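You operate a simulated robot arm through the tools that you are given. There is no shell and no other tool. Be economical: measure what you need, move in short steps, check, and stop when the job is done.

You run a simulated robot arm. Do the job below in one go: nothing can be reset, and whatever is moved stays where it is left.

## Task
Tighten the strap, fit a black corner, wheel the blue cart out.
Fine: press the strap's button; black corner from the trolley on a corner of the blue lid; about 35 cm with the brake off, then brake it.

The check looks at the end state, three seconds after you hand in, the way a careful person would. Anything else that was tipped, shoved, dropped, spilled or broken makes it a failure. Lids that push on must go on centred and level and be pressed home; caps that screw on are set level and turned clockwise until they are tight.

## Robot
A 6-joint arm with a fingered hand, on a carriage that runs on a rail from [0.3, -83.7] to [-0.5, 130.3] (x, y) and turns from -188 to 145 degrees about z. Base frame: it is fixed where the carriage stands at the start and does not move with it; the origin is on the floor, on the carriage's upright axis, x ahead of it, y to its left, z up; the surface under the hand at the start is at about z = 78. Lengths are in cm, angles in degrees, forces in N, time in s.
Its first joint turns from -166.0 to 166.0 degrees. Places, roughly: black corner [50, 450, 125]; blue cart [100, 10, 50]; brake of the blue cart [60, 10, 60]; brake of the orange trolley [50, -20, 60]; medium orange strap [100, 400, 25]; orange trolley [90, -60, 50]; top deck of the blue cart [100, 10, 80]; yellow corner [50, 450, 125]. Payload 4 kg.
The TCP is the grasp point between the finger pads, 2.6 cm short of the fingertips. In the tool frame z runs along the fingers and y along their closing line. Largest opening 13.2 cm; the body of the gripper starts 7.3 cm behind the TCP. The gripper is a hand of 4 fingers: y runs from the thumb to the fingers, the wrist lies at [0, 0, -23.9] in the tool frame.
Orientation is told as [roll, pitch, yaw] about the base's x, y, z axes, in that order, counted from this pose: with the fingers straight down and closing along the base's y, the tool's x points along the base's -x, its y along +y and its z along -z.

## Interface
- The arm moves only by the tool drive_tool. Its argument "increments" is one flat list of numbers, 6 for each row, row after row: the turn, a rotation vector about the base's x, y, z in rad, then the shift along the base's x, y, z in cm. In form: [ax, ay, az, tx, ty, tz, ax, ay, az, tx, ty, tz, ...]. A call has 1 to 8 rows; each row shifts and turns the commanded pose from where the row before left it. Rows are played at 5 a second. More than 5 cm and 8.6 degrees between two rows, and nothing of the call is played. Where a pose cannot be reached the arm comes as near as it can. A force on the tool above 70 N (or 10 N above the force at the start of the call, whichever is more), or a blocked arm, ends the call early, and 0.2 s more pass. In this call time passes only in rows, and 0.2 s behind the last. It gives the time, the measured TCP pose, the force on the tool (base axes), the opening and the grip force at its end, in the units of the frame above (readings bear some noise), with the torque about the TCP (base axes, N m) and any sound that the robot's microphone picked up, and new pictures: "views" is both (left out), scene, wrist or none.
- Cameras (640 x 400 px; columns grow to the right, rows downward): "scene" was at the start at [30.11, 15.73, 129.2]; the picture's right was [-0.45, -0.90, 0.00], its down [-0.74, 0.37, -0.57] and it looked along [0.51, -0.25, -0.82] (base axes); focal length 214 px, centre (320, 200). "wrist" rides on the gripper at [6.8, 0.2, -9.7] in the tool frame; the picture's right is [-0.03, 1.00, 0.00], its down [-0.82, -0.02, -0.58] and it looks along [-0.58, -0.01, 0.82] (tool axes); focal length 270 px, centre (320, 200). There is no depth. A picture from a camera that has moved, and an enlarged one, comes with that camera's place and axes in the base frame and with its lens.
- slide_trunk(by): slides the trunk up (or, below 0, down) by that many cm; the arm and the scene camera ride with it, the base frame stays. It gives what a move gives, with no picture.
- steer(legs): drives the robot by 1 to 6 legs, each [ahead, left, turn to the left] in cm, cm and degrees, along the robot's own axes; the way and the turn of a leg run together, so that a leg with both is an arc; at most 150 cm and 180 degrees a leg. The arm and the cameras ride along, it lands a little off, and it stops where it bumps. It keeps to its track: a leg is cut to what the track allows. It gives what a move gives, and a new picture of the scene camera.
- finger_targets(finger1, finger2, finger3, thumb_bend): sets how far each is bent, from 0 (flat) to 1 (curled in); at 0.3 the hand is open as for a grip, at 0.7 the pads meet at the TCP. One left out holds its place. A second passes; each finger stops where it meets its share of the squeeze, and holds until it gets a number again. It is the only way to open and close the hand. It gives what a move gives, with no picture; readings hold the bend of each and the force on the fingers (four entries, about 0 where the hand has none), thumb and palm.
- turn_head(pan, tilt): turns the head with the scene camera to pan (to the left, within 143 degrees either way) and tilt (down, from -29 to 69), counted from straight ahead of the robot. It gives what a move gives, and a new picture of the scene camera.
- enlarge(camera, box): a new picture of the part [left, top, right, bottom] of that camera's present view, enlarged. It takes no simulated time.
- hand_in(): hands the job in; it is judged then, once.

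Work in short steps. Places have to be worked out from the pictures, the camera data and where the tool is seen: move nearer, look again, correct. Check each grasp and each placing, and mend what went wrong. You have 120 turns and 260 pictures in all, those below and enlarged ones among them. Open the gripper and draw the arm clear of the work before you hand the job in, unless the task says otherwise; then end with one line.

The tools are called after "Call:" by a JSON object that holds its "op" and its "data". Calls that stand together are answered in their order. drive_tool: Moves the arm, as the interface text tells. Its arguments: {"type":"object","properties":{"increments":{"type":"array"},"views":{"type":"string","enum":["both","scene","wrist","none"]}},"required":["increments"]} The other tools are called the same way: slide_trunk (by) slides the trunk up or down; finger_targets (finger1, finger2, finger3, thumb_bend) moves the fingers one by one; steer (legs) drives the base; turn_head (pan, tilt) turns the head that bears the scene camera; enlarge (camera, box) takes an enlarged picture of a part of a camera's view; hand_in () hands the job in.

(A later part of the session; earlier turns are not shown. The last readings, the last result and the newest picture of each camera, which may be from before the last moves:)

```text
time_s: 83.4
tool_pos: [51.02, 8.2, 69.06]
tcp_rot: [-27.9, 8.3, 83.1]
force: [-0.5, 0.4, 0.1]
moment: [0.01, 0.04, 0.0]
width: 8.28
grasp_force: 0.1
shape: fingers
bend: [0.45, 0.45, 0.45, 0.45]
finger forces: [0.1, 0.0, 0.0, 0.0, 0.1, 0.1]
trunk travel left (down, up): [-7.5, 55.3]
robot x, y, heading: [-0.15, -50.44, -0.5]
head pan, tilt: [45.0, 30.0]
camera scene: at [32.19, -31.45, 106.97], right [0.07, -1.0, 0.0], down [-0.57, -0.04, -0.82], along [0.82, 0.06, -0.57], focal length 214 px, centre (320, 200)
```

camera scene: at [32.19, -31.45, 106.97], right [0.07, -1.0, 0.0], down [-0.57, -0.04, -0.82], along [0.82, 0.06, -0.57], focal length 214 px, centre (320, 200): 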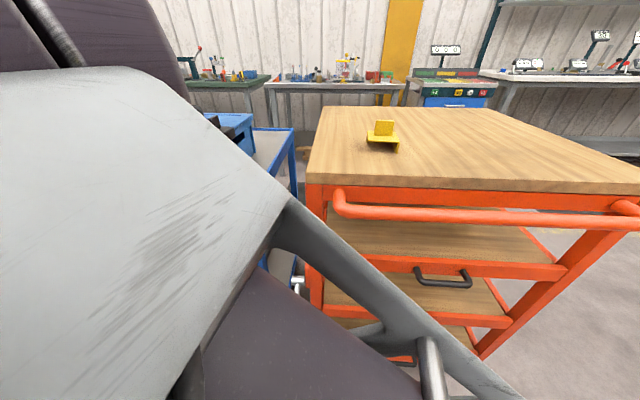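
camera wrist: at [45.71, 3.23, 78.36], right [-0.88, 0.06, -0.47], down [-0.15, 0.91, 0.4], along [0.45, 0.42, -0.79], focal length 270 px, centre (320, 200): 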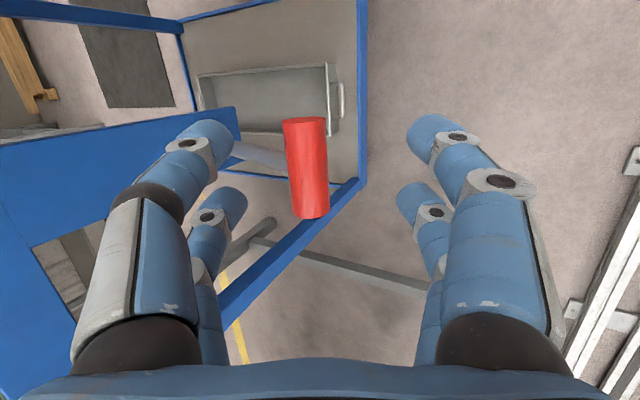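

The head camera did not turn: my upper arm is pressing against the head, which explains the blocking. I turn the head right, away from the arm.

Call:
{"op": "turn_head", "data": {"pan": -60, "tilt": 30}}

Call:
{"op": "drive_tool", "data": {"increments": [0, 0, 0, -0.4, 0, 1, 0, 0, 0, -0.4, 0, 2], "views": "both"}}

```text
time_s: 85.2
tool_pos: [51.13, 8.25, 69.09]
tcp_rot: [-28.0, 8.1, 83.0]
force: [-0.3, 0.3, -0.1]
moment: [-0.02, 0.03, 0.01]
width: 8.3
grasp_force: 0.0
shape: fingers
bend: [0.45, 0.45, 0.45, 0.45]
finger forces: [0.0, 0.0, 0.0, 0.0, 0.1, 0.0]
trunk travel left (down, up): [-7.5, 55.3]
robot x, y, heading: [-0.03, -50.75, -0.5]
head pan, tilt: [-60.0, 30.0]
camera scene: at [32.35, -32.14, 107.38], right [0.0, -1.0, 0.0], down [-0.54, 0.0, -0.84], along [0.84, 0.0, -0.54], focal length 214 px, centre (320, 200)
```

scene: 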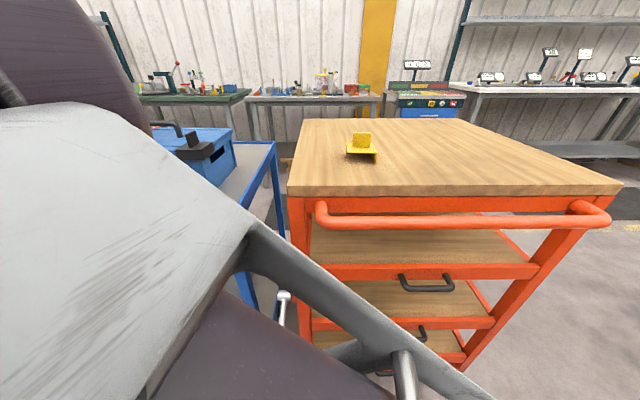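

```text
time_s: 85.8
tool_pos: [51.4, 7.65, 70.45]
tcp_rot: [-27.9, 9.7, 82.0]
force: [-0.3, -0.5, -0.2]
moment: [-0.01, -0.02, 0.0]
width: 8.27
grasp_force: 0.1
shape: fingers
bend: [0.45, 0.45, 0.45, 0.45]
finger forces: [0.0, 0.1, 0.1, 0.1, 0.1, 0.0]
trunk travel left (down, up): [-7.5, 55.3]
robot x, y, heading: [0.2, -50.83, -0.5]
head pan, tilt: [-60.0, 30.0]
camera scene: at [32.38, -32.34, 107.51], right [-0.03, -1.0, 0.0], down [-0.52, 0.01, -0.85], along [0.85, -0.02, -0.52], focal length 214 px, centre (320, 200)
camera wrist: at [45.95, 3.07, 80.03], right [-0.88, 0.07, -0.47], down [-0.12, 0.92, 0.38], along [0.45, 0.39, -0.8], focal length 270 px, centre (320, 200)
```

scene: 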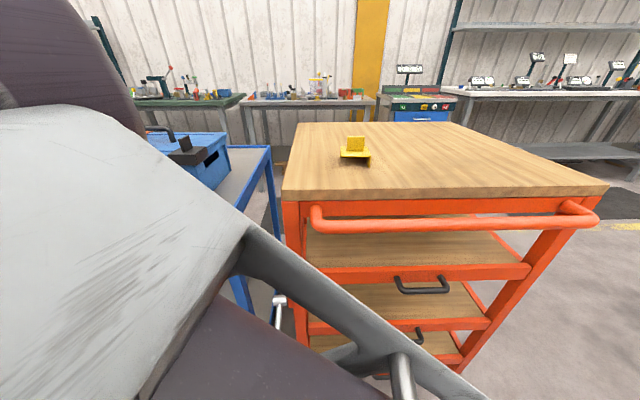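
wrist: 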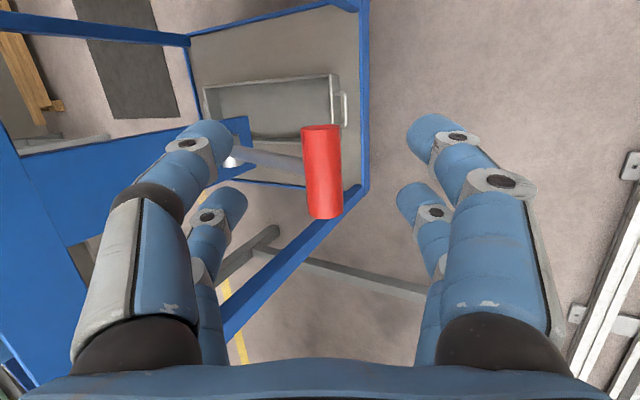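

The head is still nearly stuck. I try again with a larger turn now that the arm has shifted a little.

Call:
{"op": "turn_head", "data": {"pan": -120, "tilt": 10}}

```text
time_s: 87.1
tool_pos: [51.71, 7.68, 70.52]
tcp_rot: [-28.0, 9.5, 81.9]
force: [-0.3, 0.6, -0.5]
moment: [0.01, -0.02, -0.01]
width: 8.29
grasp_force: 0.0
shape: fingers
bend: [0.45, 0.45, 0.45, 0.45]
finger forces: [0.0, 0.0, 0.0, 0.0, 0.1, 0.0]
trunk travel left (down, up): [-7.5, 55.3]
robot x, y, heading: [0.34, -50.84, -0.5]
head pan, tilt: [-120.0, 10.0]
camera scene: at [32.42, -32.36, 107.65], right [-0.03, -1.0, 0.0], down [-0.51, 0.01, -0.86], along [0.86, -0.02, -0.51], focal length 214 px, centre (320, 200)
```

scene: 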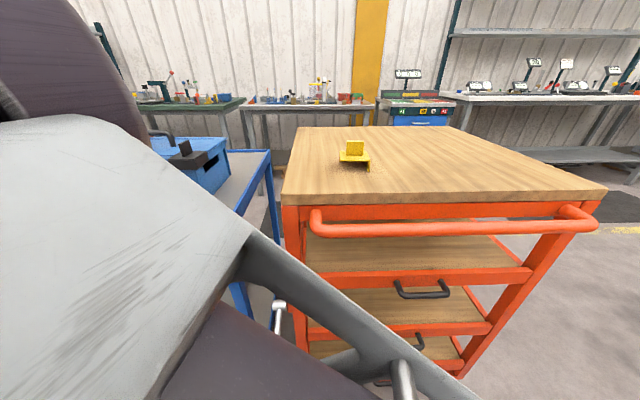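

Both head axes are pinned against the link. The link lies left of and below the camera, so I move the tool +y and slightly forward, with fingertips above the lever, to free it.

Call:
{"op": "drive_tool", "data": {"increments": [0, 0, 0, 0, 1.5, 0.3, 0, 0, 0, 0, 1.5, 0.3, 0, 0, 0, 0, 1.5, 0.3], "views": "both"}}

```text
time_s: 87.9
tool_pos: [50.13, 12.68, 73.0]
tcp_rot: [-28.0, 8.0, 83.2]
force: [-0.4, 1.0, 0.2]
moment: [0.0, 0.03, -0.01]
width: 8.29
grasp_force: 0.1
shape: fingers
bend: [0.45, 0.45, 0.45, 0.45]
finger forces: [0.1, 0.0, 0.1, 0.0, 0.1, 0.1]
trunk travel left (down, up): [-7.5, 55.3]
robot x, y, heading: [0.09, -50.54, -0.4]
head pan, tilt: [-120.0, 10.0]
camera scene: at [18.81, -40.19, 110.98], right [-0.87, 0.49, 0.0], down [0.09, 0.15, -0.98], along [-0.49, -0.86, -0.18], focal length 214 px, centre (320, 200)
camera wrist: at [44.71, 7.74, 82.33], right [-0.88, 0.06, -0.47], down [-0.15, 0.9, 0.4], along [0.45, 0.42, -0.79], focal length 270 px, centre (320, 200)
```

scene: 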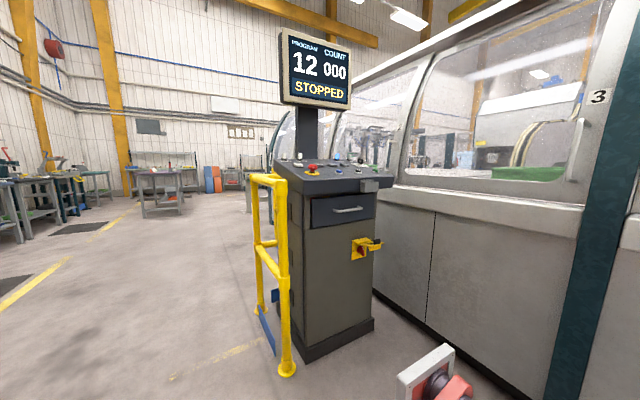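
wrist: 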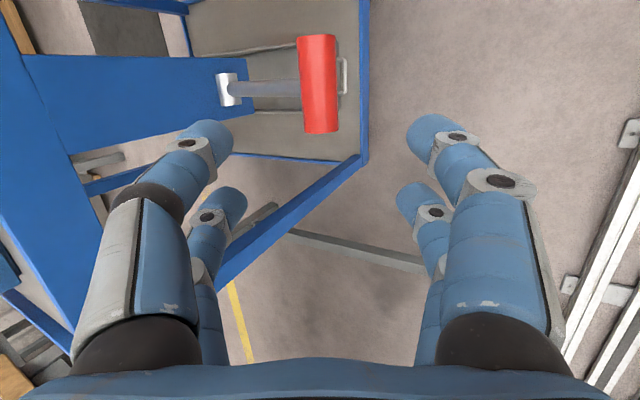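

Freed, and the lever is still up. I keep the head turned away, raise the trunk 25 cm, and then straighten the tool above the push bar.

Call:
{"op": "slide_trunk", "data": {"by": 25}}

Call:
{"op": "drive_tool", "data": {"increments": [0, 0, 0, -0.5, -1, 3, 0, 0, 0, -0.5, -1, 3, 0, 0.12, 0, 0, 0, 2, 0, 0.12, 0, 0, 0, 2, 0, 0.12, 0, 0, 0, 0, 0, 0.12, 0, 0, 0, 0], "views": "wrist"}}

```text
time_s: 90.5
tool_pos: [50.22, 12.73, 97.94]
tcp_rot: [-28.0, 8.1, 83.2]
force: [-0.3, -0.7, 0.4]
moment: [0.02, 0.0, -0.01]
width: 8.3
grasp_force: 0.2
shape: fingers
bend: [0.45, 0.45, 0.45, 0.45]
finger forces: [0.0, 0.0, 0.0, 0.1, 0.1, 0.0]
trunk travel left (down, up): [-32.5, 30.3]
robot x, y, heading: [0.09, -50.56, -0.4]
head pan, tilt: [-120.0, 10.0]
```

```text
time_s: 91.9
tool_pos: [49.01, 10.72, 108.03]
tcp_rot: [-0.1, 10.4, 87.8]
force: [0.0, 0.0, 0.6]
moment: [-0.02, -0.04, 0.01]
width: 8.3
grasp_force: 0.0
shape: fingers
bend: [0.45, 0.45, 0.45, 0.45]
finger forces: [0.1, 0.1, 0.0, 0.0, 0.1, 0.0]
trunk travel left (down, up): [-32.5, 30.3]
robot x, y, heading: [0.5, -50.67, -0.4]
head pan, tilt: [-120.0, 10.0]
camera wrist: at [48.7, 5.81, 118.82], right [-1.0, 0.06, -0.01], down [0.05, 0.91, 0.42], along [0.03, 0.42, -0.91], focal length 270 px, centre (320, 200)
```

wrist: 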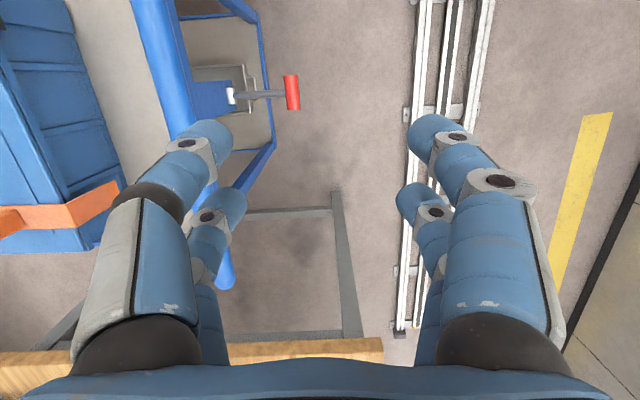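

The lever is still up. The push bar is at about x=61.4, z≈92.5. I level the tool and move above the bar at y≈8.

Call:
{"op": "drive_tool", "data": {"increments": [0.09, 0, 0.018, 3, -0.7, 0, 0.09, 0, 0.018, 3, -0.7, 0, 0, 0, 0, 3, -0.7, -1, 0, 0, 0, 3.2, -0.6, -2], "views": "wrist"}}

```text
time_s: 92.9
tool_pos: [61.39, 8.1, 105.19]
tcp_rot: [0.1, 0.1, 89.8]
force: [-0.6, 0.1, -0.9]
moment: [0.02, -0.06, 0.01]
width: 8.33
grasp_force: 0.1
shape: fingers
bend: [0.45, 0.45, 0.45, 0.45]
finger forces: [0.1, 0.0, 0.0, 0.1, 0.0, 0.0]
trunk travel left (down, up): [-32.5, 30.3]
robot x, y, heading: [0.6, -50.88, -0.5]
head pan, tilt: [-120.0, 10.0]
camera wrist: at [61.19, 1.26, 114.8], right [-1.0, 0.03, 0.0], down [0.02, 0.82, 0.58], along [0.02, 0.58, -0.82], focal length 270 px, centre (320, 200)
```

wrist: 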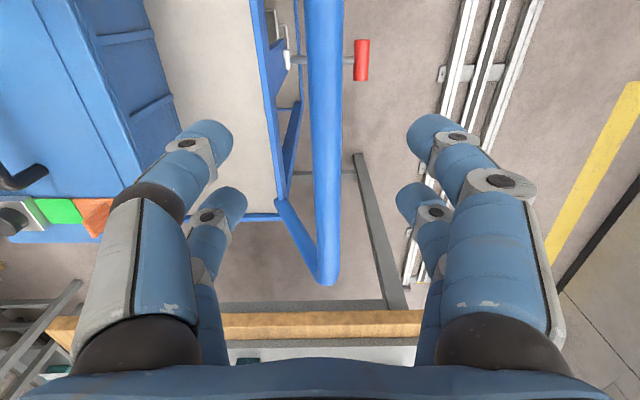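

The bar lies right between the digits. I descend to z≈93 and pinch it.

Call:
{"op": "drive_tool", "data": {"increments": [0, 0, 0, -0.3, 0.4, -4, 0, 0, 0, 0, 0, -4, 0, 0, 0, 0, 0, -2.5, 0, 0, 0, 0, 0, -1.5], "views": "wrist"}}

Call:
{"op": "finger_targets", "data": {"finger1": 0.72, "finger2": 0.72, "finger3": 0.72, "thumb_bend": 0.72}}

```text
time_s: 93.9
tool_pos: [61.0, 8.27, 92.92]
tcp_rot: [0.1, 0.1, 89.9]
force: [-0.1, 0.3, 0.4]
moment: [-0.02, -0.01, 0.03]
width: 8.3
grasp_force: 0.1
shape: fingers
bend: [0.45, 0.45, 0.45, 0.45]
finger forces: [0.1, 0.0, 0.0, 0.0, 0.0, 0.1]
trunk travel left (down, up): [-32.5, 30.3]
robot x, y, heading: [-0.11, -50.65, -0.6]
head pan, tilt: [-120.0, 10.0]
camera wrist: at [60.88, 1.5, 102.68], right [-1.0, 0.03, 0.0], down [0.02, 0.82, 0.58], along [0.02, 0.58, -0.82], focal length 270 px, centre (320, 200)
```

wrist: 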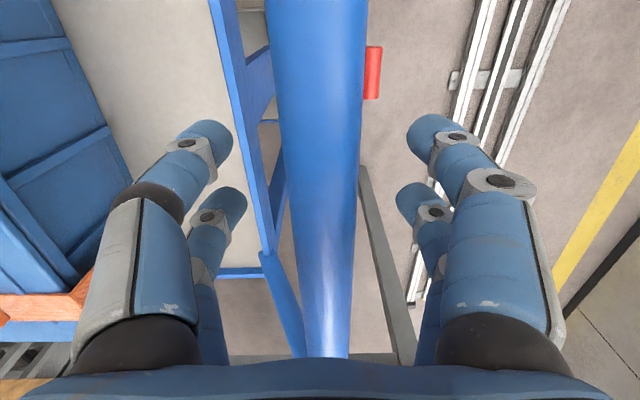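

```text
time_s: 94.9
tool_pos: [61.15, 8.25, 93.01]
tcp_rot: [0.0, 0.0, 89.8]
force: [0.3, 0.1, 0.2]
moment: [0.01, -0.03, 0.04]
width: 0.02
grasp_force: 0.0
shape: fingers
bend: [0.71, 0.71, 0.71, 0.71]
finger forces: [0.1, 0.1, 0.1, 0.0, 0.0, 0.0]
trunk travel left (down, up): [-32.5, 30.3]
robot x, y, heading: [0.19, -50.86, -0.5]
head pan, tilt: [-120.0, 10.0]
```

The digits closed beneath the bar, caging it, which is good for pulling. I pull slowly in -x and watch the forces.

Call:
{"op": "drive_tool", "data": {"increments": [0, 0, 0, -0.6, 0, 0, 0, 0, 0, -0.8, 0, 0, 0, 0, 0, -1, 0, 0, 0, 0, 0, -1, 0, 0, 0, 0, 0, -1, 0, 0, 0, 0, 0, -1, 0, 0], "views": "wrist"}}

```text
time_s: 96.3
tool_pos: [55.72, 8.43, 93.12]
tcp_rot: [0.1, 0.0, 89.8]
force: [-0.7, 0.1, -1.3]
moment: [0.04, -0.02, 0.03]
width: 0.0
grasp_force: 0.1
shape: fingers
bend: [0.72, 0.71, 0.71, 0.71]
finger forces: [0.1, 0.0, 0.0, 0.1, 0.7, 0.0]
trunk travel left (down, up): [-32.5, 30.3]
robot x, y, heading: [-0.21, -50.68, -0.4]
head pan, tilt: [-120.0, 10.0]
camera wrist: at [55.48, 1.64, 102.72], right [-1.0, 0.03, 0.0], down [0.02, 0.82, 0.58], along [0.02, 0.58, -0.82], focal length 270 px, centre (320, 200)
```

wrist: 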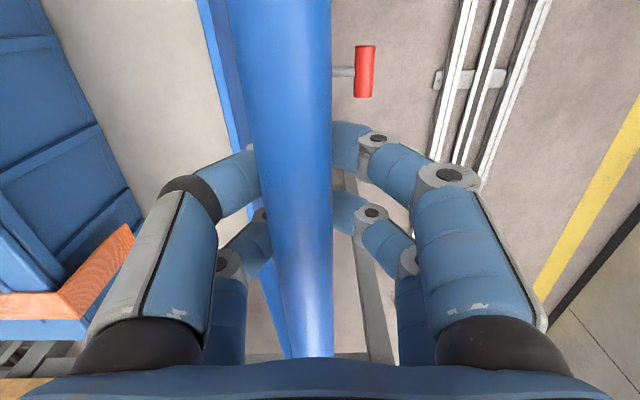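

The cart rolls freely with almost no force; it has come about 3.7 cm so far. I continue pulling.

Call:
{"op": "drive_tool", "data": {"increments": [0, 0, 0, -1.2, 0, 0, 0, 0, 0, -1.4, 0, 0, 0, 0, 0, -1.4, 0, 0, 0, 0, 0, -1.4, 0, 0, 0, 0, 0, -1.4, 0, 0, 0, 0, 0, -1.4, 0, 0, 0, 0, 0, -1.4, 0, 0, 0, 0, 0, -1.2, 0, 0], "views": "wrist"}}

```text
time_s: 98.1
tool_pos: [44.75, 8.49, 92.95]
tcp_rot: [0.0, -0.1, 89.8]
force: [0.0, 0.1, 0.2]
moment: [-0.01, 0.03, 0.03]
width: 0.0
grasp_force: 0.0
shape: fingers
bend: [0.72, 0.71, 0.71, 0.71]
finger forces: [0.0, 0.0, 0.0, 0.0, 0.0, 0.0]
trunk travel left (down, up): [-32.5, 30.3]
robot x, y, heading: [0.19, -50.92, -0.4]
head pan, tilt: [-120.0, 10.0]
camera wrist: at [44.63, 1.7, 102.65], right [-1.0, 0.03, 0.0], down [0.02, 0.82, 0.58], along [0.02, 0.58, -0.82], focal length 270 px, centre (320, 200)
```

wrist: 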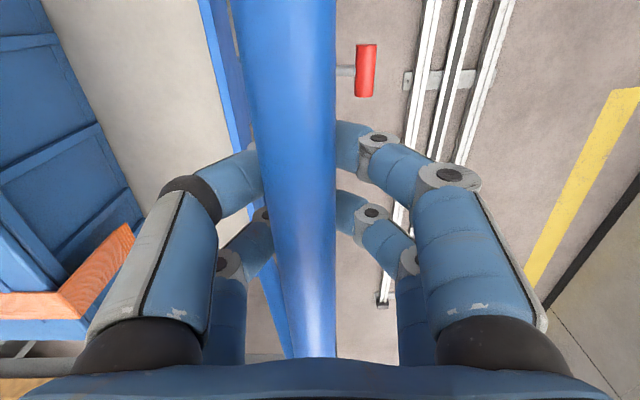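

The cart follows straight, with about 15 cm moved. I continue by another 11 cm.

Call:
{"op": "drive_tool", "data": {"increments": [0, 0, 0, -1.2, 0, 0, 0, 0, 0, -1.4, 0, 0, 0, 0, 0, -1.4, 0, 0, 0, 0, 0, -1.4, 0, 0, 0, 0, 0, -1.4, 0, 0, 0, 0, 0, -1.4, 0, 0, 0, 0, 0, -1.4, 0, 0, 0, 0, 0, -1.2, 0, 0], "views": "wrist"}}

```text
time_s: 99.9
tool_pos: [33.97, 8.39, 92.99]
tcp_rot: [0.1, 0.1, 89.8]
force: [0.5, 1.0, 0.0]
moment: [0.04, 0.02, 0.02]
width: 0.0
grasp_force: 0.0
shape: fingers
bend: [0.72, 0.71, 0.71, 0.71]
finger forces: [0.1, 0.0, 0.0, 0.0, 0.0, 0.0]
trunk travel left (down, up): [-32.5, 30.3]
robot x, y, heading: [0.35, -51.02, -0.4]
head pan, tilt: [-120.0, 10.0]
camera wrist: at [33.78, 1.54, 102.63], right [-1.0, 0.03, 0.0], down [0.02, 0.82, 0.58], along [0.02, 0.58, -0.82], focal length 270 px, centre (320, 200)
```

wrist: 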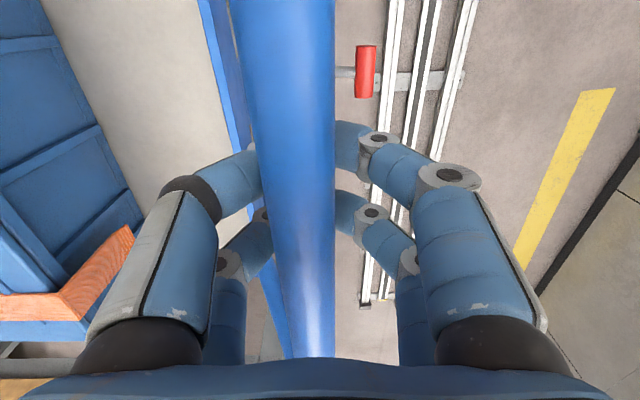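

About 25.6 cm so far. I pull the remaining 9.4 cm, gently at the end so the cart doesn't coast.

Call:
{"op": "drive_tool", "data": {"increments": [0, 0, 0, -1.2, 0, 0, 0, 0, 0, -1.4, 0, 0, 0, 0, 0, -1.4, 0, 0, 0, 0, 0, -1.4, 0, 0, 0, 0, 0, -1.3, 0, 0, 0, 0, 0, -1.2, 0, 0, 0, 0, 0, -0.9, 0, 0, 0, 0, 0, -0.6, 0, 0], "views": "wrist"}}

```text
time_s: 101.9
tool_pos: [32.01, 8.74, 93.27]
tcp_rot: [0.0, -0.2, 82.9]
force: [-2.0, 0.5, -0.9]
moment: [-0.03, -0.05, 0.04]
width: 0.0
grasp_force: 0.1
shape: fingers
bend: [0.72, 0.71, 0.71, 0.71]
finger forces: [0.0, 1.0, 0.0, 0.1, 0.0, 0.0]
trunk travel left (down, up): [-32.5, 30.3]
robot x, y, heading: [0.44, -50.85, -0.6]
head pan, tilt: [-120.0, 10.0]
stopped in row 8: the arm was blocked; the commanded pose is now the measured one
camera wrist: at [30.88, 1.97, 102.87], right [-0.99, 0.15, 0.0], down [0.12, 0.81, 0.58], along [0.09, 0.57, -0.81], focal length 270 px, centre (320, 200)
```

wrist: 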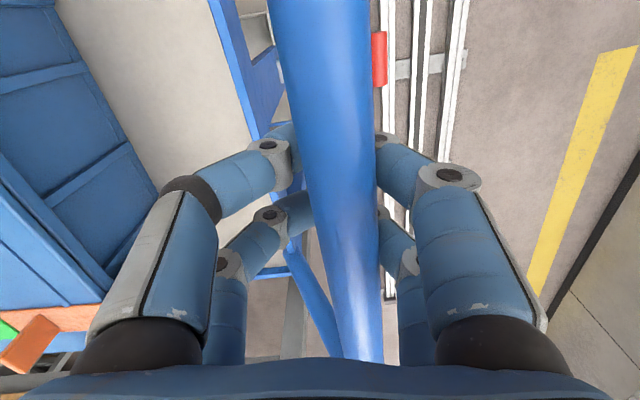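

The arm is blocked again at x≈32, with about 29 cm moved. I check the head's view to see what limits it.

Call:
{"op": "turn_head", "data": {"pan": -100, "tilt": 20}}

```text
time_s: 102.8
tool_pos: [32.03, 8.69, 93.0]
tcp_rot: [0.1, 0.2, 82.9]
force: [-0.3, -0.8, -0.4]
moment: [0.02, -0.05, -0.04]
width: 0.0
grasp_force: 0.2
shape: fingers
bend: [0.72, 0.71, 0.71, 0.71]
finger forces: [0.0, 0.2, 0.0, 0.0, 0.0, 0.0]
trunk travel left (down, up): [-32.5, 30.3]
robot x, y, heading: [0.14, -50.48, -0.6]
head pan, tilt: [-100.0, 20.0]
camera scene: at [22.05, -41.2, 134.45], right [-0.98, 0.22, 0.0], down [0.07, 0.33, -0.94], along [-0.2, -0.92, -0.34], focal length 214 px, centre (320, 200)
```

scene: 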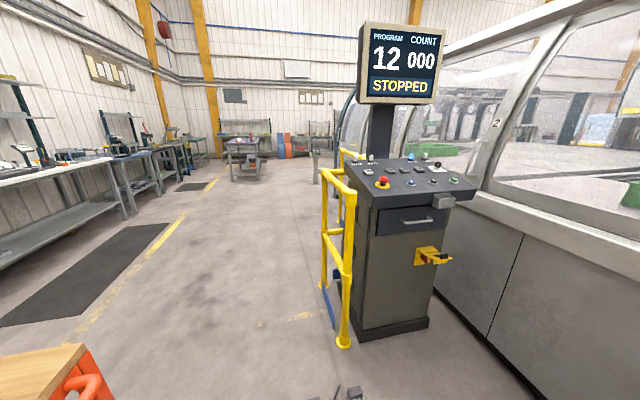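

The head isn't pinned; reaching this far left is limited by the head mast. The robust fix is to let go, drive further along the rail and turn the carriage left so that the cart is ahead. First I open and rise clear of the bar.

Call:
{"op": "finger_targets", "data": {"finger1": 0.4, "finger2": 0.4, "finger3": 0.4, "thumb_bend": 0.4}}

Call:
{"op": "drive_tool", "data": {"increments": [0, 0, 0, 0, 0, 2, 0, 0, 0, 0, 0, 4, 0, 0, 0, 0, 0, 4, 0, 0, 0, 0, 0, 4, 0, 0, 0, 0, 0, 4, 0, 0, 0, 0, 0, 4], "views": "wrist"}}

```text
time_s: 103.8
tool_pos: [31.89, 8.69, 93.02]
tcp_rot: [0.1, -0.1, 82.9]
force: [0.2, -0.6, 0.6]
moment: [0.0, 0.03, 0.01]
width: 9.96
grasp_force: 0.1
shape: fingers
bend: [0.4, 0.4, 0.4, 0.4]
finger forces: [0.0, 0.1, 0.1, 0.1, 0.1, 0.0]
trunk travel left (down, up): [-32.5, 30.3]
robot x, y, heading: [0.07, -50.92, -0.4]
head pan, tilt: [-100.0, 20.0]
```

```text
time_s: 105.2
tool_pos: [31.93, 8.56, 114.25]
tcp_rot: [-0.1, 0.7, 82.8]
force: [0.7, 1.2, 0.0]
moment: [0.03, -0.03, 0.01]
width: 9.94
grasp_force: 0.1
shape: fingers
bend: [0.4, 0.4, 0.4, 0.4]
finger forces: [0.0, 0.0, 0.0, 0.0, 0.0, 0.0]
trunk travel left (down, up): [-32.5, 30.3]
robot x, y, heading: [0.37, -50.87, -0.4]
head pan, tilt: [-100.0, 20.0]
camera wrist: at [30.94, 2.02, 123.96], right [-0.99, 0.15, 0.0], down [0.12, 0.81, 0.57], along [0.09, 0.56, -0.82], focal length 270 px, centre (320, 200)
```

wrist: 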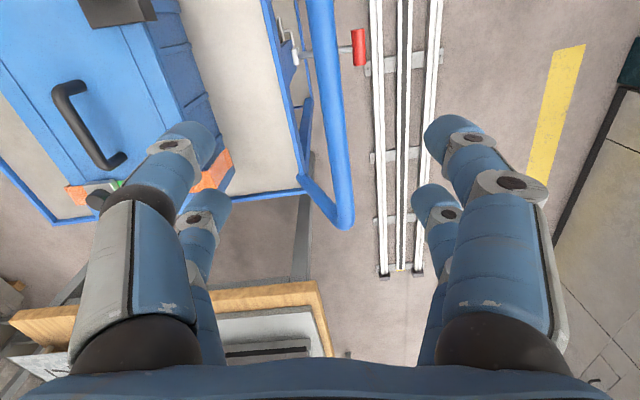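

The bar is now at x≈31.4 and the grip at 24.5, so the cart has moved about 30 cm. I swing the arm to the front of the robot, high above the trolley, before driving.

Call:
{"op": "drive_tool", "data": {"increments": [0, 0, 0, 3, -3.9, 0.2, 0, 0, 0, 3, -3.9, 0.2, 0, 0, 0, 3, -3.9, 0, 0, 0, 0, 3, -3.9, 0, 0, 0, 0, 3, -3.9, 0, 0, 0, 0, 3, -3.9, 0, 0, 0, 0, 3, -3.9, 0, 0, 0, 0, 3, -3.9, 0], "views": "none"}}

Call:
{"op": "drive_tool", "data": {"increments": [0, 0, 0, 3, -3.9, 0.2, 0, 0, 0, 3, -3.9, 0.2, 0, 0, 0, 3, -3.9, 0, 0, 0, 0, 2, -3.9, 0, 0, 0, 0, 2, -3.9, 0], "views": "none"}}

Call:
{"op": "turn_head", "data": {"pan": 50, "tilt": 50}}

```text
time_s: 107.0
tool_pos: [55.25, -22.58, 115.46]
tcp_rot: [0.1, -0.1, 83.2]
force: [-0.1, 0.1, 1.0]
moment: [0.02, -0.02, 0.0]
width: 9.99
grasp_force: 0.2
shape: fingers
bend: [0.4, 0.4, 0.4, 0.4]
finger forces: [0.1, 0.1, 0.0, 0.0, 0.0, 0.0]
trunk travel left (down, up): [-32.5, 30.3]
robot x, y, heading: [0.47, -50.93, -0.6]
head pan, tilt: [-100.0, 20.0]
```

```text
time_s: 108.2
tool_pos: [68.54, -42.02, 116.11]
tcp_rot: [0.0, -0.1, 83.2]
force: [0.9, -0.2, 0.6]
moment: [0.01, -0.05, 0.01]
width: 9.95
grasp_force: 0.1
shape: fingers
bend: [0.4, 0.4, 0.4, 0.4]
finger forces: [0.1, 0.1, 0.0, 0.1, 0.1, 0.0]
trunk travel left (down, up): [-32.5, 30.3]
robot x, y, heading: [0.26, -50.69, -0.6]
head pan, tilt: [-100.0, 20.0]
```

```text
time_s: 110.5
tool_pos: [68.45, -41.84, 116.12]
tcp_rot: [0.0, -0.2, 83.3]
force: [-1.0, -0.9, 1.0]
moment: [0.0, 0.0, 0.02]
width: 9.96
grasp_force: 0.0
shape: fingers
bend: [0.4, 0.4, 0.4, 0.4]
finger forces: [0.1, 0.0, 0.1, 0.0, 0.0, 0.1]
trunk travel left (down, up): [-32.5, 30.3]
robot x, y, heading: [0.34, -50.79, -0.6]
head pan, tilt: [50.0, 50.0]
camera scene: at [29.08, -26.26, 129.89], right [0.76, -0.65, 0.0], down [-0.5, -0.58, -0.64], along [0.42, 0.49, -0.77], focal length 214 px, centre (320, 200)
```

scene: 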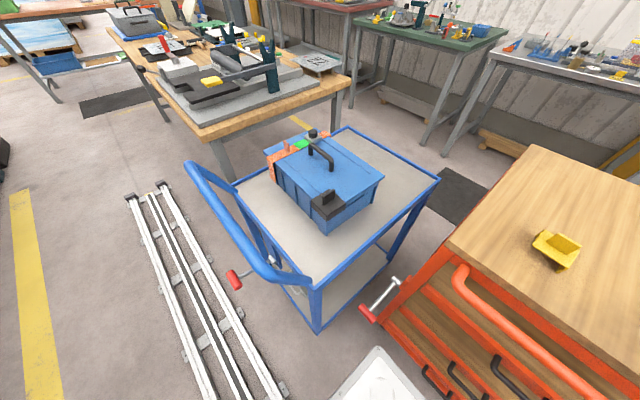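

The cart is out with the box undisturbed. I drive further to y≈-77 and then turn left by a first 20°, watching whether the platform turns too.

Call:
{"op": "steer", "data": {"legs": [[0, -26, 0]]}}

Call:
{"op": "steer", "data": {"legs": [[0, 0, 20]]}}

```text
time_s: 112.4
tool_pos: [68.64, -68.45, 115.99]
tcp_rot: [0.0, -0.1, 83.3]
force: [-0.3, 0.0, -0.7]
moment: [-0.02, 0.0, -0.02]
width: 9.93
grasp_force: 0.0
shape: fingers
bend: [0.4, 0.4, 0.4, 0.4]
finger forces: [0.0, 0.0, 0.0, 0.1, 0.0, 0.1]
trunk travel left (down, up): [-32.5, 30.3]
robot x, y, heading: [0.22, -76.8, -0.6]
head pan, tilt: [50.0, 50.0]
camera scene: at [29.17, -52.7, 129.89], right [0.76, -0.65, 0.0], down [-0.5, -0.58, -0.64], along [0.42, 0.49, -0.77], focal length 214 px, centre (320, 200)
```

scene: 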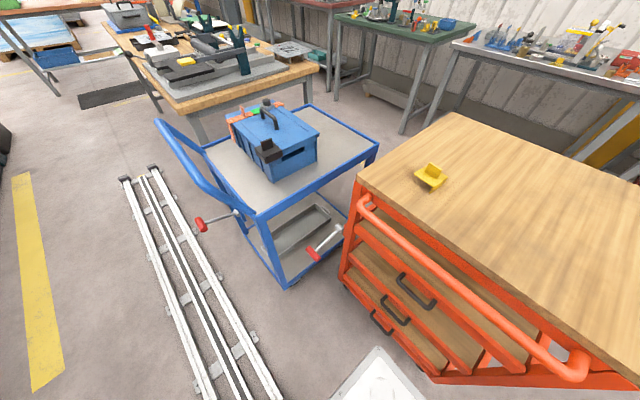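

```text
time_s: 113.9
tool_pos: [61.26, -45.31, 116.01]
tcp_rot: [0.1, 0.0, 103.5]
force: [0.0, -0.3, -0.6]
moment: [0.01, -0.03, 0.0]
width: 9.95
grasp_force: 0.1
shape: fingers
bend: [0.4, 0.4, 0.4, 0.4]
finger forces: [0.0, 0.0, 0.0, 0.0, 0.0, 0.0]
trunk travel left (down, up): [-32.5, 30.3]
robot x, y, heading: [0.39, -77.59, 19.5]
head pan, tilt: [50.0, 50.0]
camera scene: at [18.87, -44.24, 129.89], right [0.94, -0.35, 0.0], down [-0.27, -0.72, -0.64], along [0.22, 0.6, -0.77], focal length 214 px, centre (320, 200)
```

scene: 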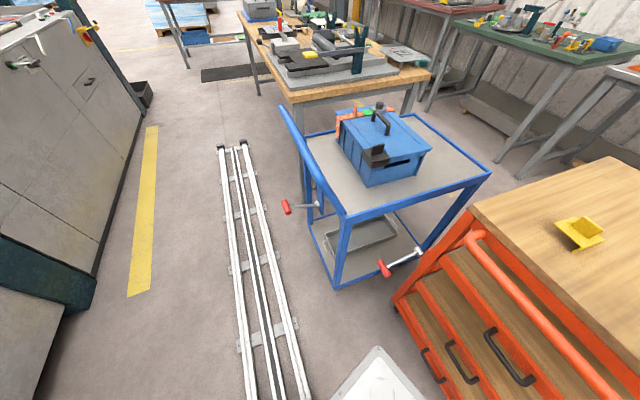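

No bump; the platform's outermost swing toward the trolley has passed. I turn another 40°.

Call:
{"op": "steer", "data": {"legs": [[0, 0, 20], [0, 0, 20]]}}

Call:
{"op": "turn_head", "data": {"pan": 10, "tilt": 40}}

```text
time_s: 116.5
tool_pos: [26.23, -13.49, 115.89]
tcp_rot: [0.0, -0.2, 143.8]
force: [0.6, 0.9, -0.5]
moment: [0.0, 0.0, -0.01]
width: 9.98
grasp_force: 0.0
shape: fingers
bend: [0.4, 0.4, 0.4, 0.4]
finger forces: [0.0, 0.0, 0.0, 0.1, 0.0, 0.0]
trunk travel left (down, up): [-32.5, 30.3]
robot x, y, heading: [0.36, -77.17, 59.9]
head pan, tilt: [50.0, 50.0]
camera scene: at [-6.91, -40.07, 129.89], right [0.94, 0.34, 0.0], down [0.26, -0.72, -0.64], along [-0.22, 0.6, -0.77], focal length 214 px, centre (320, 200)
```

scene: 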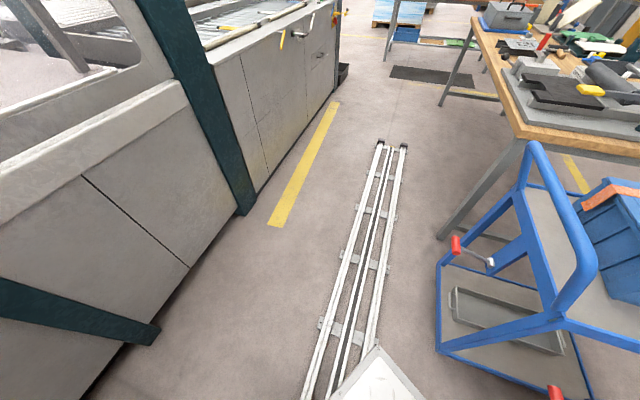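

```text
time_s: 117.5
tool_pos: [26.25, -13.41, 116.06]
tcp_rot: [0.0, -0.2, 143.7]
force: [0.6, 0.0, 0.0]
moment: [-0.01, 0.01, 0.0]
width: 9.94
grasp_force: 0.0
shape: fingers
bend: [0.4, 0.4, 0.4, 0.4]
finger forces: [0.0, 0.0, 0.0, 0.0, 0.1, 0.0]
trunk travel left (down, up): [-32.5, 30.3]
robot x, y, heading: [0.1, -77.46, 59.6]
head pan, tilt: [10.0, 40.0]
camera scene: at [-1.37, -39.32, 131.3], right [0.94, -0.34, 0.0], down [-0.22, -0.6, -0.77], along [0.26, 0.72, -0.64], focal length 214 px, centre (320, 200)
```

scene: 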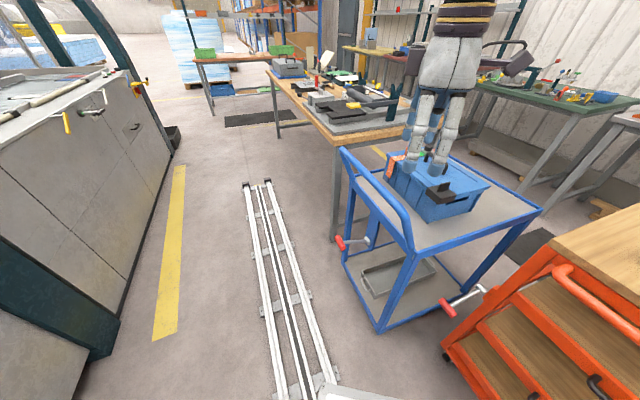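

Great view now. I rotate back to yaw 90 and move above the bar at (31.2, 9, 106).

Call:
{"op": "drive_tool", "data": {"increments": [0, 0, -0.134, 0.7, 3.1, -1.2, 0, 0, -0.134, 0.7, 3.1, -1.2, 0, 0, -0.134, 0.7, 3.1, -1.2, 0, 0, -0.134, 0.7, 3.1, -1.2, 0, 0, -0.134, 0.7, 3.1, -1.2, 0, 0, -0.134, 0.7, 3.1, -1.2, 0, 0, -0.134, 0.7, 3.3, -1.2]}}

```text
time_s: 119.1
tool_pos: [31.24, 8.24, 107.75]
tcp_rot: [0.1, -0.2, 89.8]
force: [0.4, 0.4, -0.4]
moment: [0.0, 0.01, 0.0]
width: 9.99
grasp_force: 0.0
shape: fingers
bend: [0.4, 0.4, 0.4, 0.4]
finger forces: [0.0, 0.1, 0.0, 0.0, 0.0, 0.1]
trunk travel left (down, up): [-32.5, 30.3]
robot x, y, heading: [-0.03, -77.5, 59.9]
head pan, tilt: [10.0, 40.0]
camera scene: at [-1.38, -39.36, 131.32], right [0.94, -0.34, 0.0], down [-0.22, -0.6, -0.77], along [0.26, 0.72, -0.64], focal length 214 px, centre (320, 200)
camera wrist: at [31.01, 1.32, 117.45], right [-1.0, 0.03, 0.0], down [0.02, 0.81, 0.58], along [0.02, 0.58, -0.81], focal length 270 px, centre (320, 200)
```

scene: 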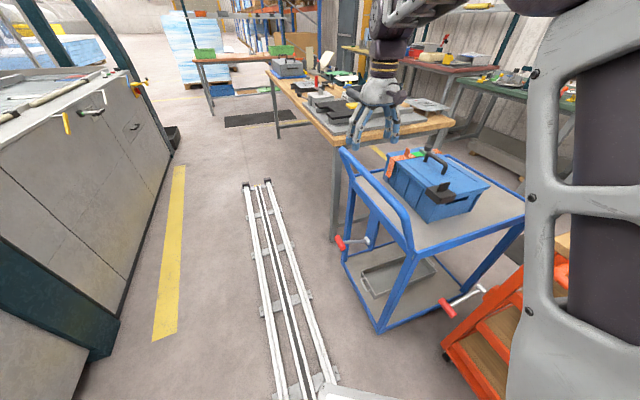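
wrist: 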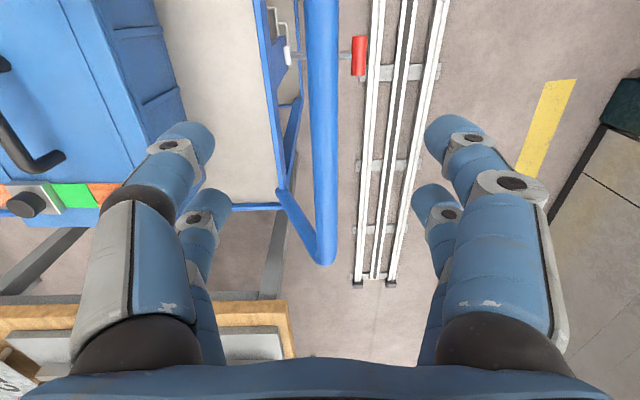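

The bar is centred at x≈31. I descend and cage it again.

Call:
{"op": "drive_tool", "data": {"increments": [0, 0, 0, 0, 0.3, -4, 0, 0, 0, 0, 0, -4, 0, 0, 0, 0, 0, -4, 0, 0, 0, 0, 0, -2.5], "views": "none"}}

Call:
{"op": "finger_targets", "data": {"finger1": 0.72, "finger2": 0.72, "finger3": 0.72, "thumb_bend": 0.72}}

Call:
{"op": "drive_tool", "data": {"increments": [0, 0, 0, -0.8, 0, 0, 0, 0, 0, -0.9, 0, 0, 0, 0, 0, -0.9, 0, 0, 0, 0, 0, -0.9, 0, 0, 0, 0, 0, -0.8, 0, 0, 0, 0, 0, -0.6, 0, 0]}}

```text
time_s: 120.1
tool_pos: [30.97, 8.73, 93.16]
tcp_rot: [0.0, -0.1, 89.9]
force: [-0.9, 0.4, 0.4]
moment: [0.01, 0.01, 0.0]
width: 9.94
grasp_force: 0.2
shape: fingers
bend: [0.4, 0.4, 0.4, 0.4]
finger forces: [0.0, 0.0, 0.1, 0.0, 0.0, 0.0]
trunk travel left (down, up): [-32.5, 30.3]
robot x, y, heading: [0.41, -77.53, 60.0]
head pan, tilt: [10.0, 40.0]
```

```text
time_s: 121.1
tool_pos: [30.99, 8.67, 93.26]
tcp_rot: [0.0, -0.2, 90.0]
force: [-0.6, 0.4, 0.4]
moment: [0.02, 0.0, 0.02]
width: 0.0
grasp_force: 0.1
shape: fingers
bend: [0.71, 0.71, 0.71, 0.71]
finger forces: [0.0, 0.1, 0.0, 0.0, 0.0, 0.1]
trunk travel left (down, up): [-32.5, 30.3]
robot x, y, heading: [0.31, -77.37, 59.9]
head pan, tilt: [10.0, 40.0]
```

```text
time_s: 122.5
tool_pos: [26.24, 8.76, 93.16]
tcp_rot: [0.1, -0.1, 90.0]
force: [1.6, -1.1, -1.5]
moment: [0.04, 0.05, 0.03]
width: 0.0
grasp_force: 1.4
shape: fingers
bend: [0.72, 0.71, 0.71, 0.71]
finger forces: [0.0, 0.0, 0.0, 0.0, 2.5, 0.0]
trunk travel left (down, up): [-32.5, 30.3]
robot x, y, heading: [0.17, -77.15, 60.0]
head pan, tilt: [10.0, 40.0]
camera scene: at [-1.35, -39.32, 131.3], right [0.94, -0.34, 0.0], down [-0.22, -0.6, -0.77], along [0.26, 0.72, -0.64], focal length 214 px, centre (320, 200)
camera wrist: at [26.0, 1.95, 102.82], right [-1.0, 0.03, 0.0], down [0.02, 0.81, 0.58], along [0.01, 0.58, -0.82], focal length 270 px, centre (320, 200)
```

scene: 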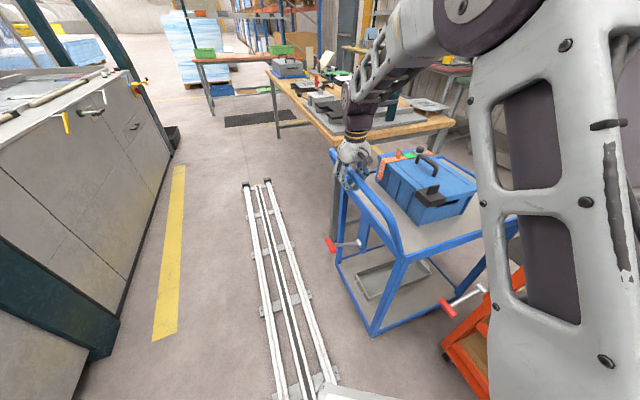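
wrist: 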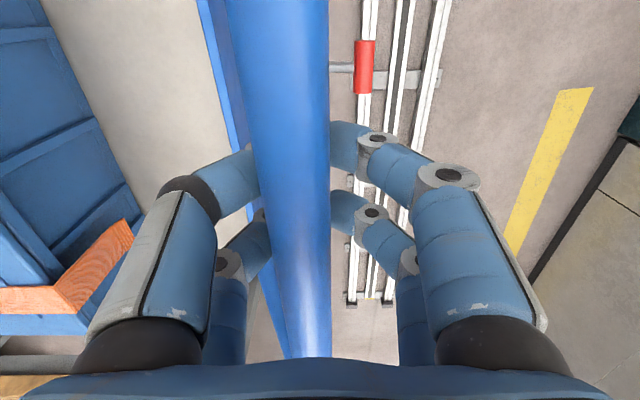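

The bar is at about 27.7, so 33.5 cm moved. I pull 1.6 cm more, then hold a moment.

Call:
{"op": "drive_tool", "data": {"increments": [0, 0, 0, -0.6, 0, 0, 0, 0, 0, -0.6, 0, 0, 0, 0, 0, -0.4, 0, 0, 0, 0, 0, 0, 0, 0, 0, 0, 0, 0, 0, 0, 0, 0, 0, 0, 0, 0], "views": "wrist"}}

Call:
{"op": "finger_targets", "data": {"finger1": 0.4, "finger2": 0.4, "finger3": 0.4, "thumb_bend": 0.4}}

```text
time_s: 123.9
tool_pos: [24.65, 8.77, 93.11]
tcp_rot: [0.0, -0.1, 90.1]
force: [0.4, 0.0, -0.8]
moment: [0.01, -0.02, 0.0]
width: 0.0
grasp_force: 0.3
shape: fingers
bend: [0.72, 0.71, 0.71, 0.71]
finger forces: [0.0, 0.0, 0.1, 0.0, 0.7, 0.0]
trunk travel left (down, up): [-32.5, 30.3]
robot x, y, heading: [0.29, -77.13, 59.9]
head pan, tilt: [10.0, 40.0]
camera wrist: at [24.47, 1.97, 102.81], right [-1.0, 0.03, 0.0], down [0.02, 0.81, 0.58], along [0.01, 0.58, -0.81], focal length 270 px, centre (320, 200)
```

wrist: 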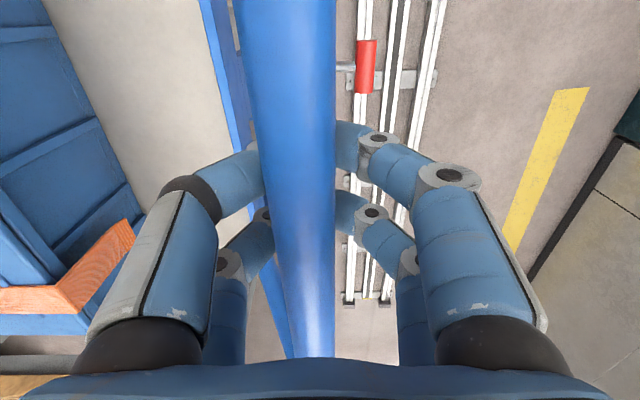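

```text
time_s: 124.9
tool_pos: [24.74, 8.82, 93.25]
tcp_rot: [0.0, -0.1, 89.9]
force: [0.8, -0.1, 0.2]
moment: [0.01, -0.02, -0.03]
width: 9.93
grasp_force: 0.0
shape: fingers
bend: [0.4, 0.4, 0.4, 0.4]
finger forces: [0.0, 0.0, 0.0, 0.0, 0.0, 0.0]
trunk travel left (down, up): [-32.5, 30.3]
robot x, y, heading: [0.45, -77.55, 59.8]
head pan, tilt: [10.0, 40.0]
```

Released. I rise above the bar, shift back in -x and tilt the tool by 28° for the lever approach.

Call:
{"op": "drive_tool", "data": {"increments": [0, 0, 0, 0, 0, 4, 0, 0, 0, 0, 0, 4, 0, 0, 0, 0, 0, 4, 0, 0, 0, 0, 0, 3, 0, -0.12, 0, -3.5, 0, 0, 0, -0.12, 0, -3.5, 0, 0, 0, -0.12, 0, -3.5, 0, 0, 0, -0.12, 0, -3.5, 0, 0], "views": "both"}}

```text
time_s: 126.7
tool_pos: [10.55, 8.78, 108.28]
tcp_rot: [-27.5, -0.2, 90.0]
force: [-0.1, -0.3, 0.1]
moment: [0.05, 0.04, 0.04]
width: 9.92
grasp_force: 0.2
shape: fingers
bend: [0.4, 0.4, 0.4, 0.4]
finger forces: [0.1, 0.0, 0.0, 0.0, 0.0, 0.1]
trunk travel left (down, up): [-32.5, 30.3]
robot x, y, heading: [0.3, -77.04, 60.0]
head pan, tilt: [10.0, 40.0]
camera scene: at [-1.31, -39.34, 131.31], right [0.94, -0.34, 0.0], down [-0.22, -0.6, -0.77], along [0.26, 0.72, -0.64], focal length 214 px, centre (320, 200)
camera wrist: at [5.94, 1.85, 116.75], right [-0.89, 0.03, -0.46], down [-0.25, 0.81, 0.52], along [0.39, 0.58, -0.71], focal length 270 px, centre (320, 200)
```

scene: 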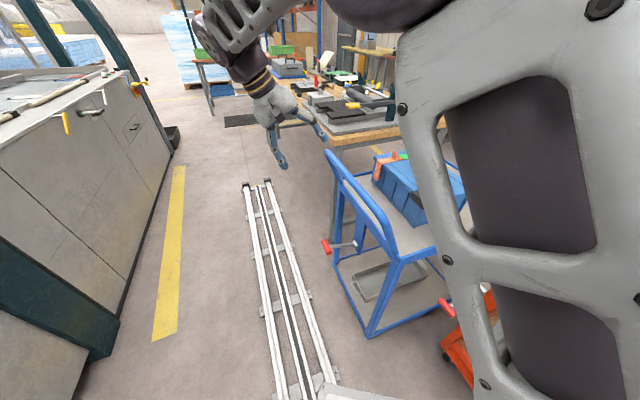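
wrist: 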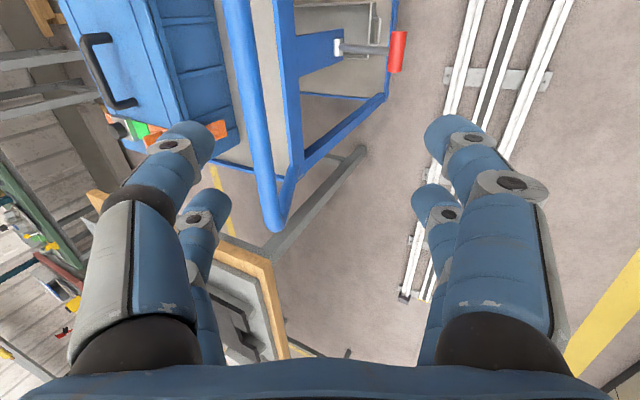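

The red grip is at about (18.8, 8.6, 64). I close the digits to a blunt point, lower the trunk 25 cm and approach above the grip.

Call:
{"op": "finger_targets", "data": {"finger1": 0.72, "finger2": 0.72, "finger3": 0.72, "thumb_bend": 0.72}}

Call:
{"op": "slide_trunk", "data": {"by": -25}}

Call:
{"op": "drive_tool", "data": {"increments": [0, 0, 0, 1.7, 0, -2, 0, 0, 0, 1.7, 0, -2.5, 0, 0, 0, 1.7, 0, -3, 0, 0, 0, 1, 0, -3], "views": "both"}}

```text
time_s: 127.7
tool_pos: [10.62, 8.8, 108.31]
tcp_rot: [-27.6, -0.1, 90.0]
force: [-0.3, 0.0, 0.0]
moment: [0.04, 0.0, -0.04]
width: 0.0
grasp_force: 0.1
shape: fingers
bend: [0.71, 0.71, 0.71, 0.71]
finger forces: [0.0, 0.0, 0.1, 0.1, 0.0, 0.0]
trunk travel left (down, up): [-32.5, 30.3]
robot x, y, heading: [0.42, -77.39, 59.8]
head pan, tilt: [10.0, 40.0]
```

```text
time_s: 130.3
tool_pos: [10.69, 8.76, 83.15]
tcp_rot: [-27.5, -0.1, 90.0]
force: [0.2, -0.9, -0.2]
moment: [0.02, 0.03, 0.01]
width: 0.03
grasp_force: 0.1
shape: fingers
bend: [0.71, 0.71, 0.71, 0.71]
finger forces: [0.0, 0.0, 0.0, 0.1, 0.0, 0.0]
trunk travel left (down, up): [-7.5, 55.3]
robot x, y, heading: [0.29, -77.41, 59.9]
head pan, tilt: [10.0, 40.0]
```

```text
time_s: 131.3
tool_pos: [16.84, 8.95, 72.63]
tcp_rot: [-27.5, -0.1, 89.9]
force: [0.1, 0.9, -0.4]
moment: [0.0, -0.01, 0.04]
width: 0.0
grasp_force: 0.0
shape: fingers
bend: [0.71, 0.71, 0.71, 0.71]
finger forces: [0.1, 0.0, 0.0, 0.0, 0.0, 0.0]
trunk travel left (down, up): [-7.5, 55.3]
robot x, y, heading: [0.35, -77.01, 60.1]
head pan, tilt: [10.0, 40.0]
camera scene: at [-1.7, -39.9, 106.23], right [0.94, -0.34, 0.0], down [-0.22, -0.6, -0.77], along [0.26, 0.72, -0.64], focal length 214 px, centre (320, 200)
camera wrist: at [12.14, 2.13, 81.1], right [-0.89, 0.03, -0.46], down [-0.25, 0.81, 0.52], along [0.39, 0.58, -0.72], focal length 270 px, centre (320, 200)
```

scene: 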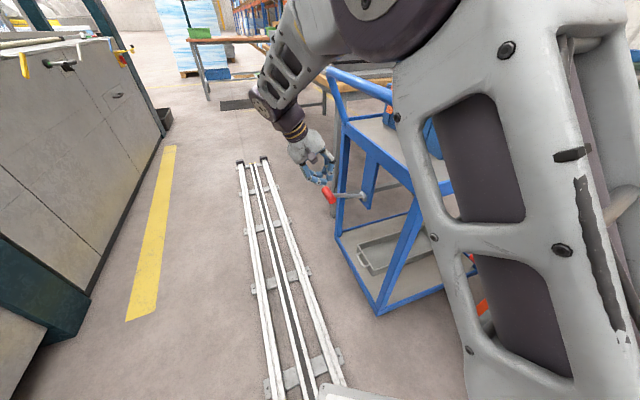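
wrist: 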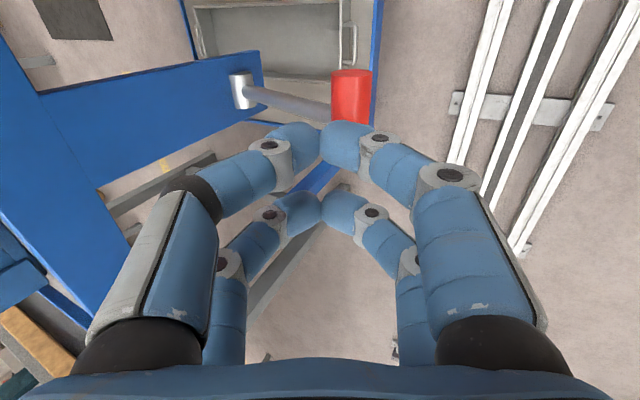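

The tips are just above the grip. I move down onto it and press along its arc, watching the force.

Call:
{"op": "drive_tool", "data": {"increments": [0, 0, 0, 0.5, -0.2, -2, 0, 0, 0, 0, 0, -2, 0, 0, 0, 0, 0, -1, 0, 0, 0, 0, 0, -1, 0, 0, 0, 0, 0, -1, 0, 0, 0, -0.1, 0, -1], "views": "both"}}

Call:
{"op": "enlarge", "data": {"camera": "scene", "box": [250, 120, 410, 220]}}

```text
time_s: 132.7
tool_pos: [17.12, 8.62, 64.7]
tcp_rot: [-27.6, 0.0, 90.0]
force: [0.5, 0.0, 0.1]
moment: [0.04, 0.01, -0.01]
width: 0.0
grasp_force: 0.0
shape: fingers
bend: [0.71, 0.71, 0.71, 0.71]
finger forces: [0.0, 0.0, 0.0, 0.1, 0.0, 0.0]
trunk travel left (down, up): [-7.5, 55.3]
robot x, y, heading: [0.06, -77.28, 59.8]
head pan, tilt: [10.0, 40.0]
camera scene: at [-1.69, -39.9, 106.23], right [0.94, -0.34, 0.0], down [-0.22, -0.6, -0.77], along [0.26, 0.72, -0.64], focal length 214 px, centre (320, 200)
camera wrist: at [12.58, 1.78, 73.07], right [-0.89, 0.03, -0.46], down [-0.25, 0.81, 0.52], along [0.39, 0.58, -0.72], focal length 270 px, centre (320, 200)
```

scene: 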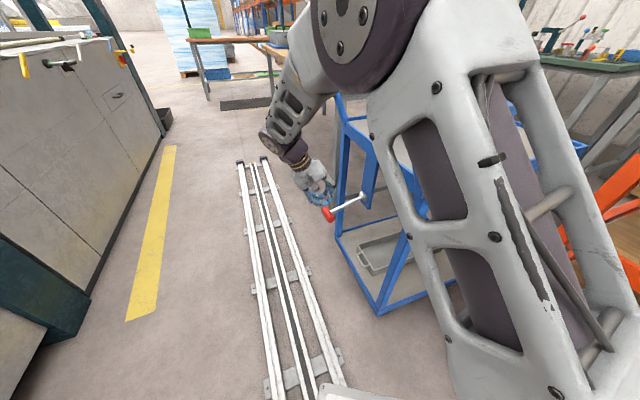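
wrist: 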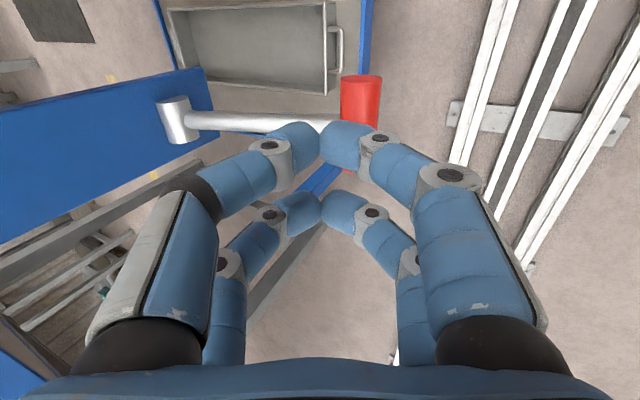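

```text
4.00 times, centred on (330, 170) of scene
camera zoom: at [-1.69, -39.9, 106.23], right [0.94, -0.34, 0.0], down [-0.22, -0.6, -0.77], along [0.26, 0.72, -0.64], focal length 858 px, centre (280, 320)
```

zoom: 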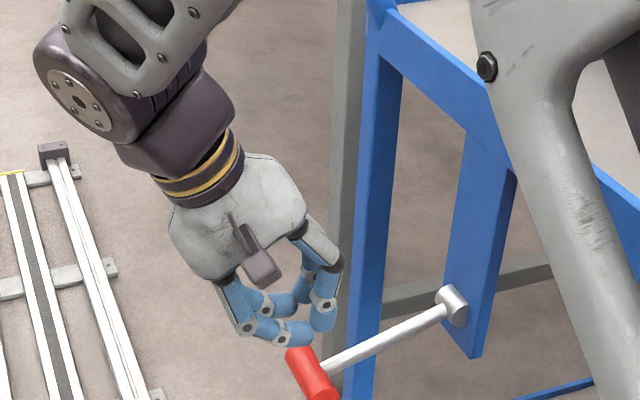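

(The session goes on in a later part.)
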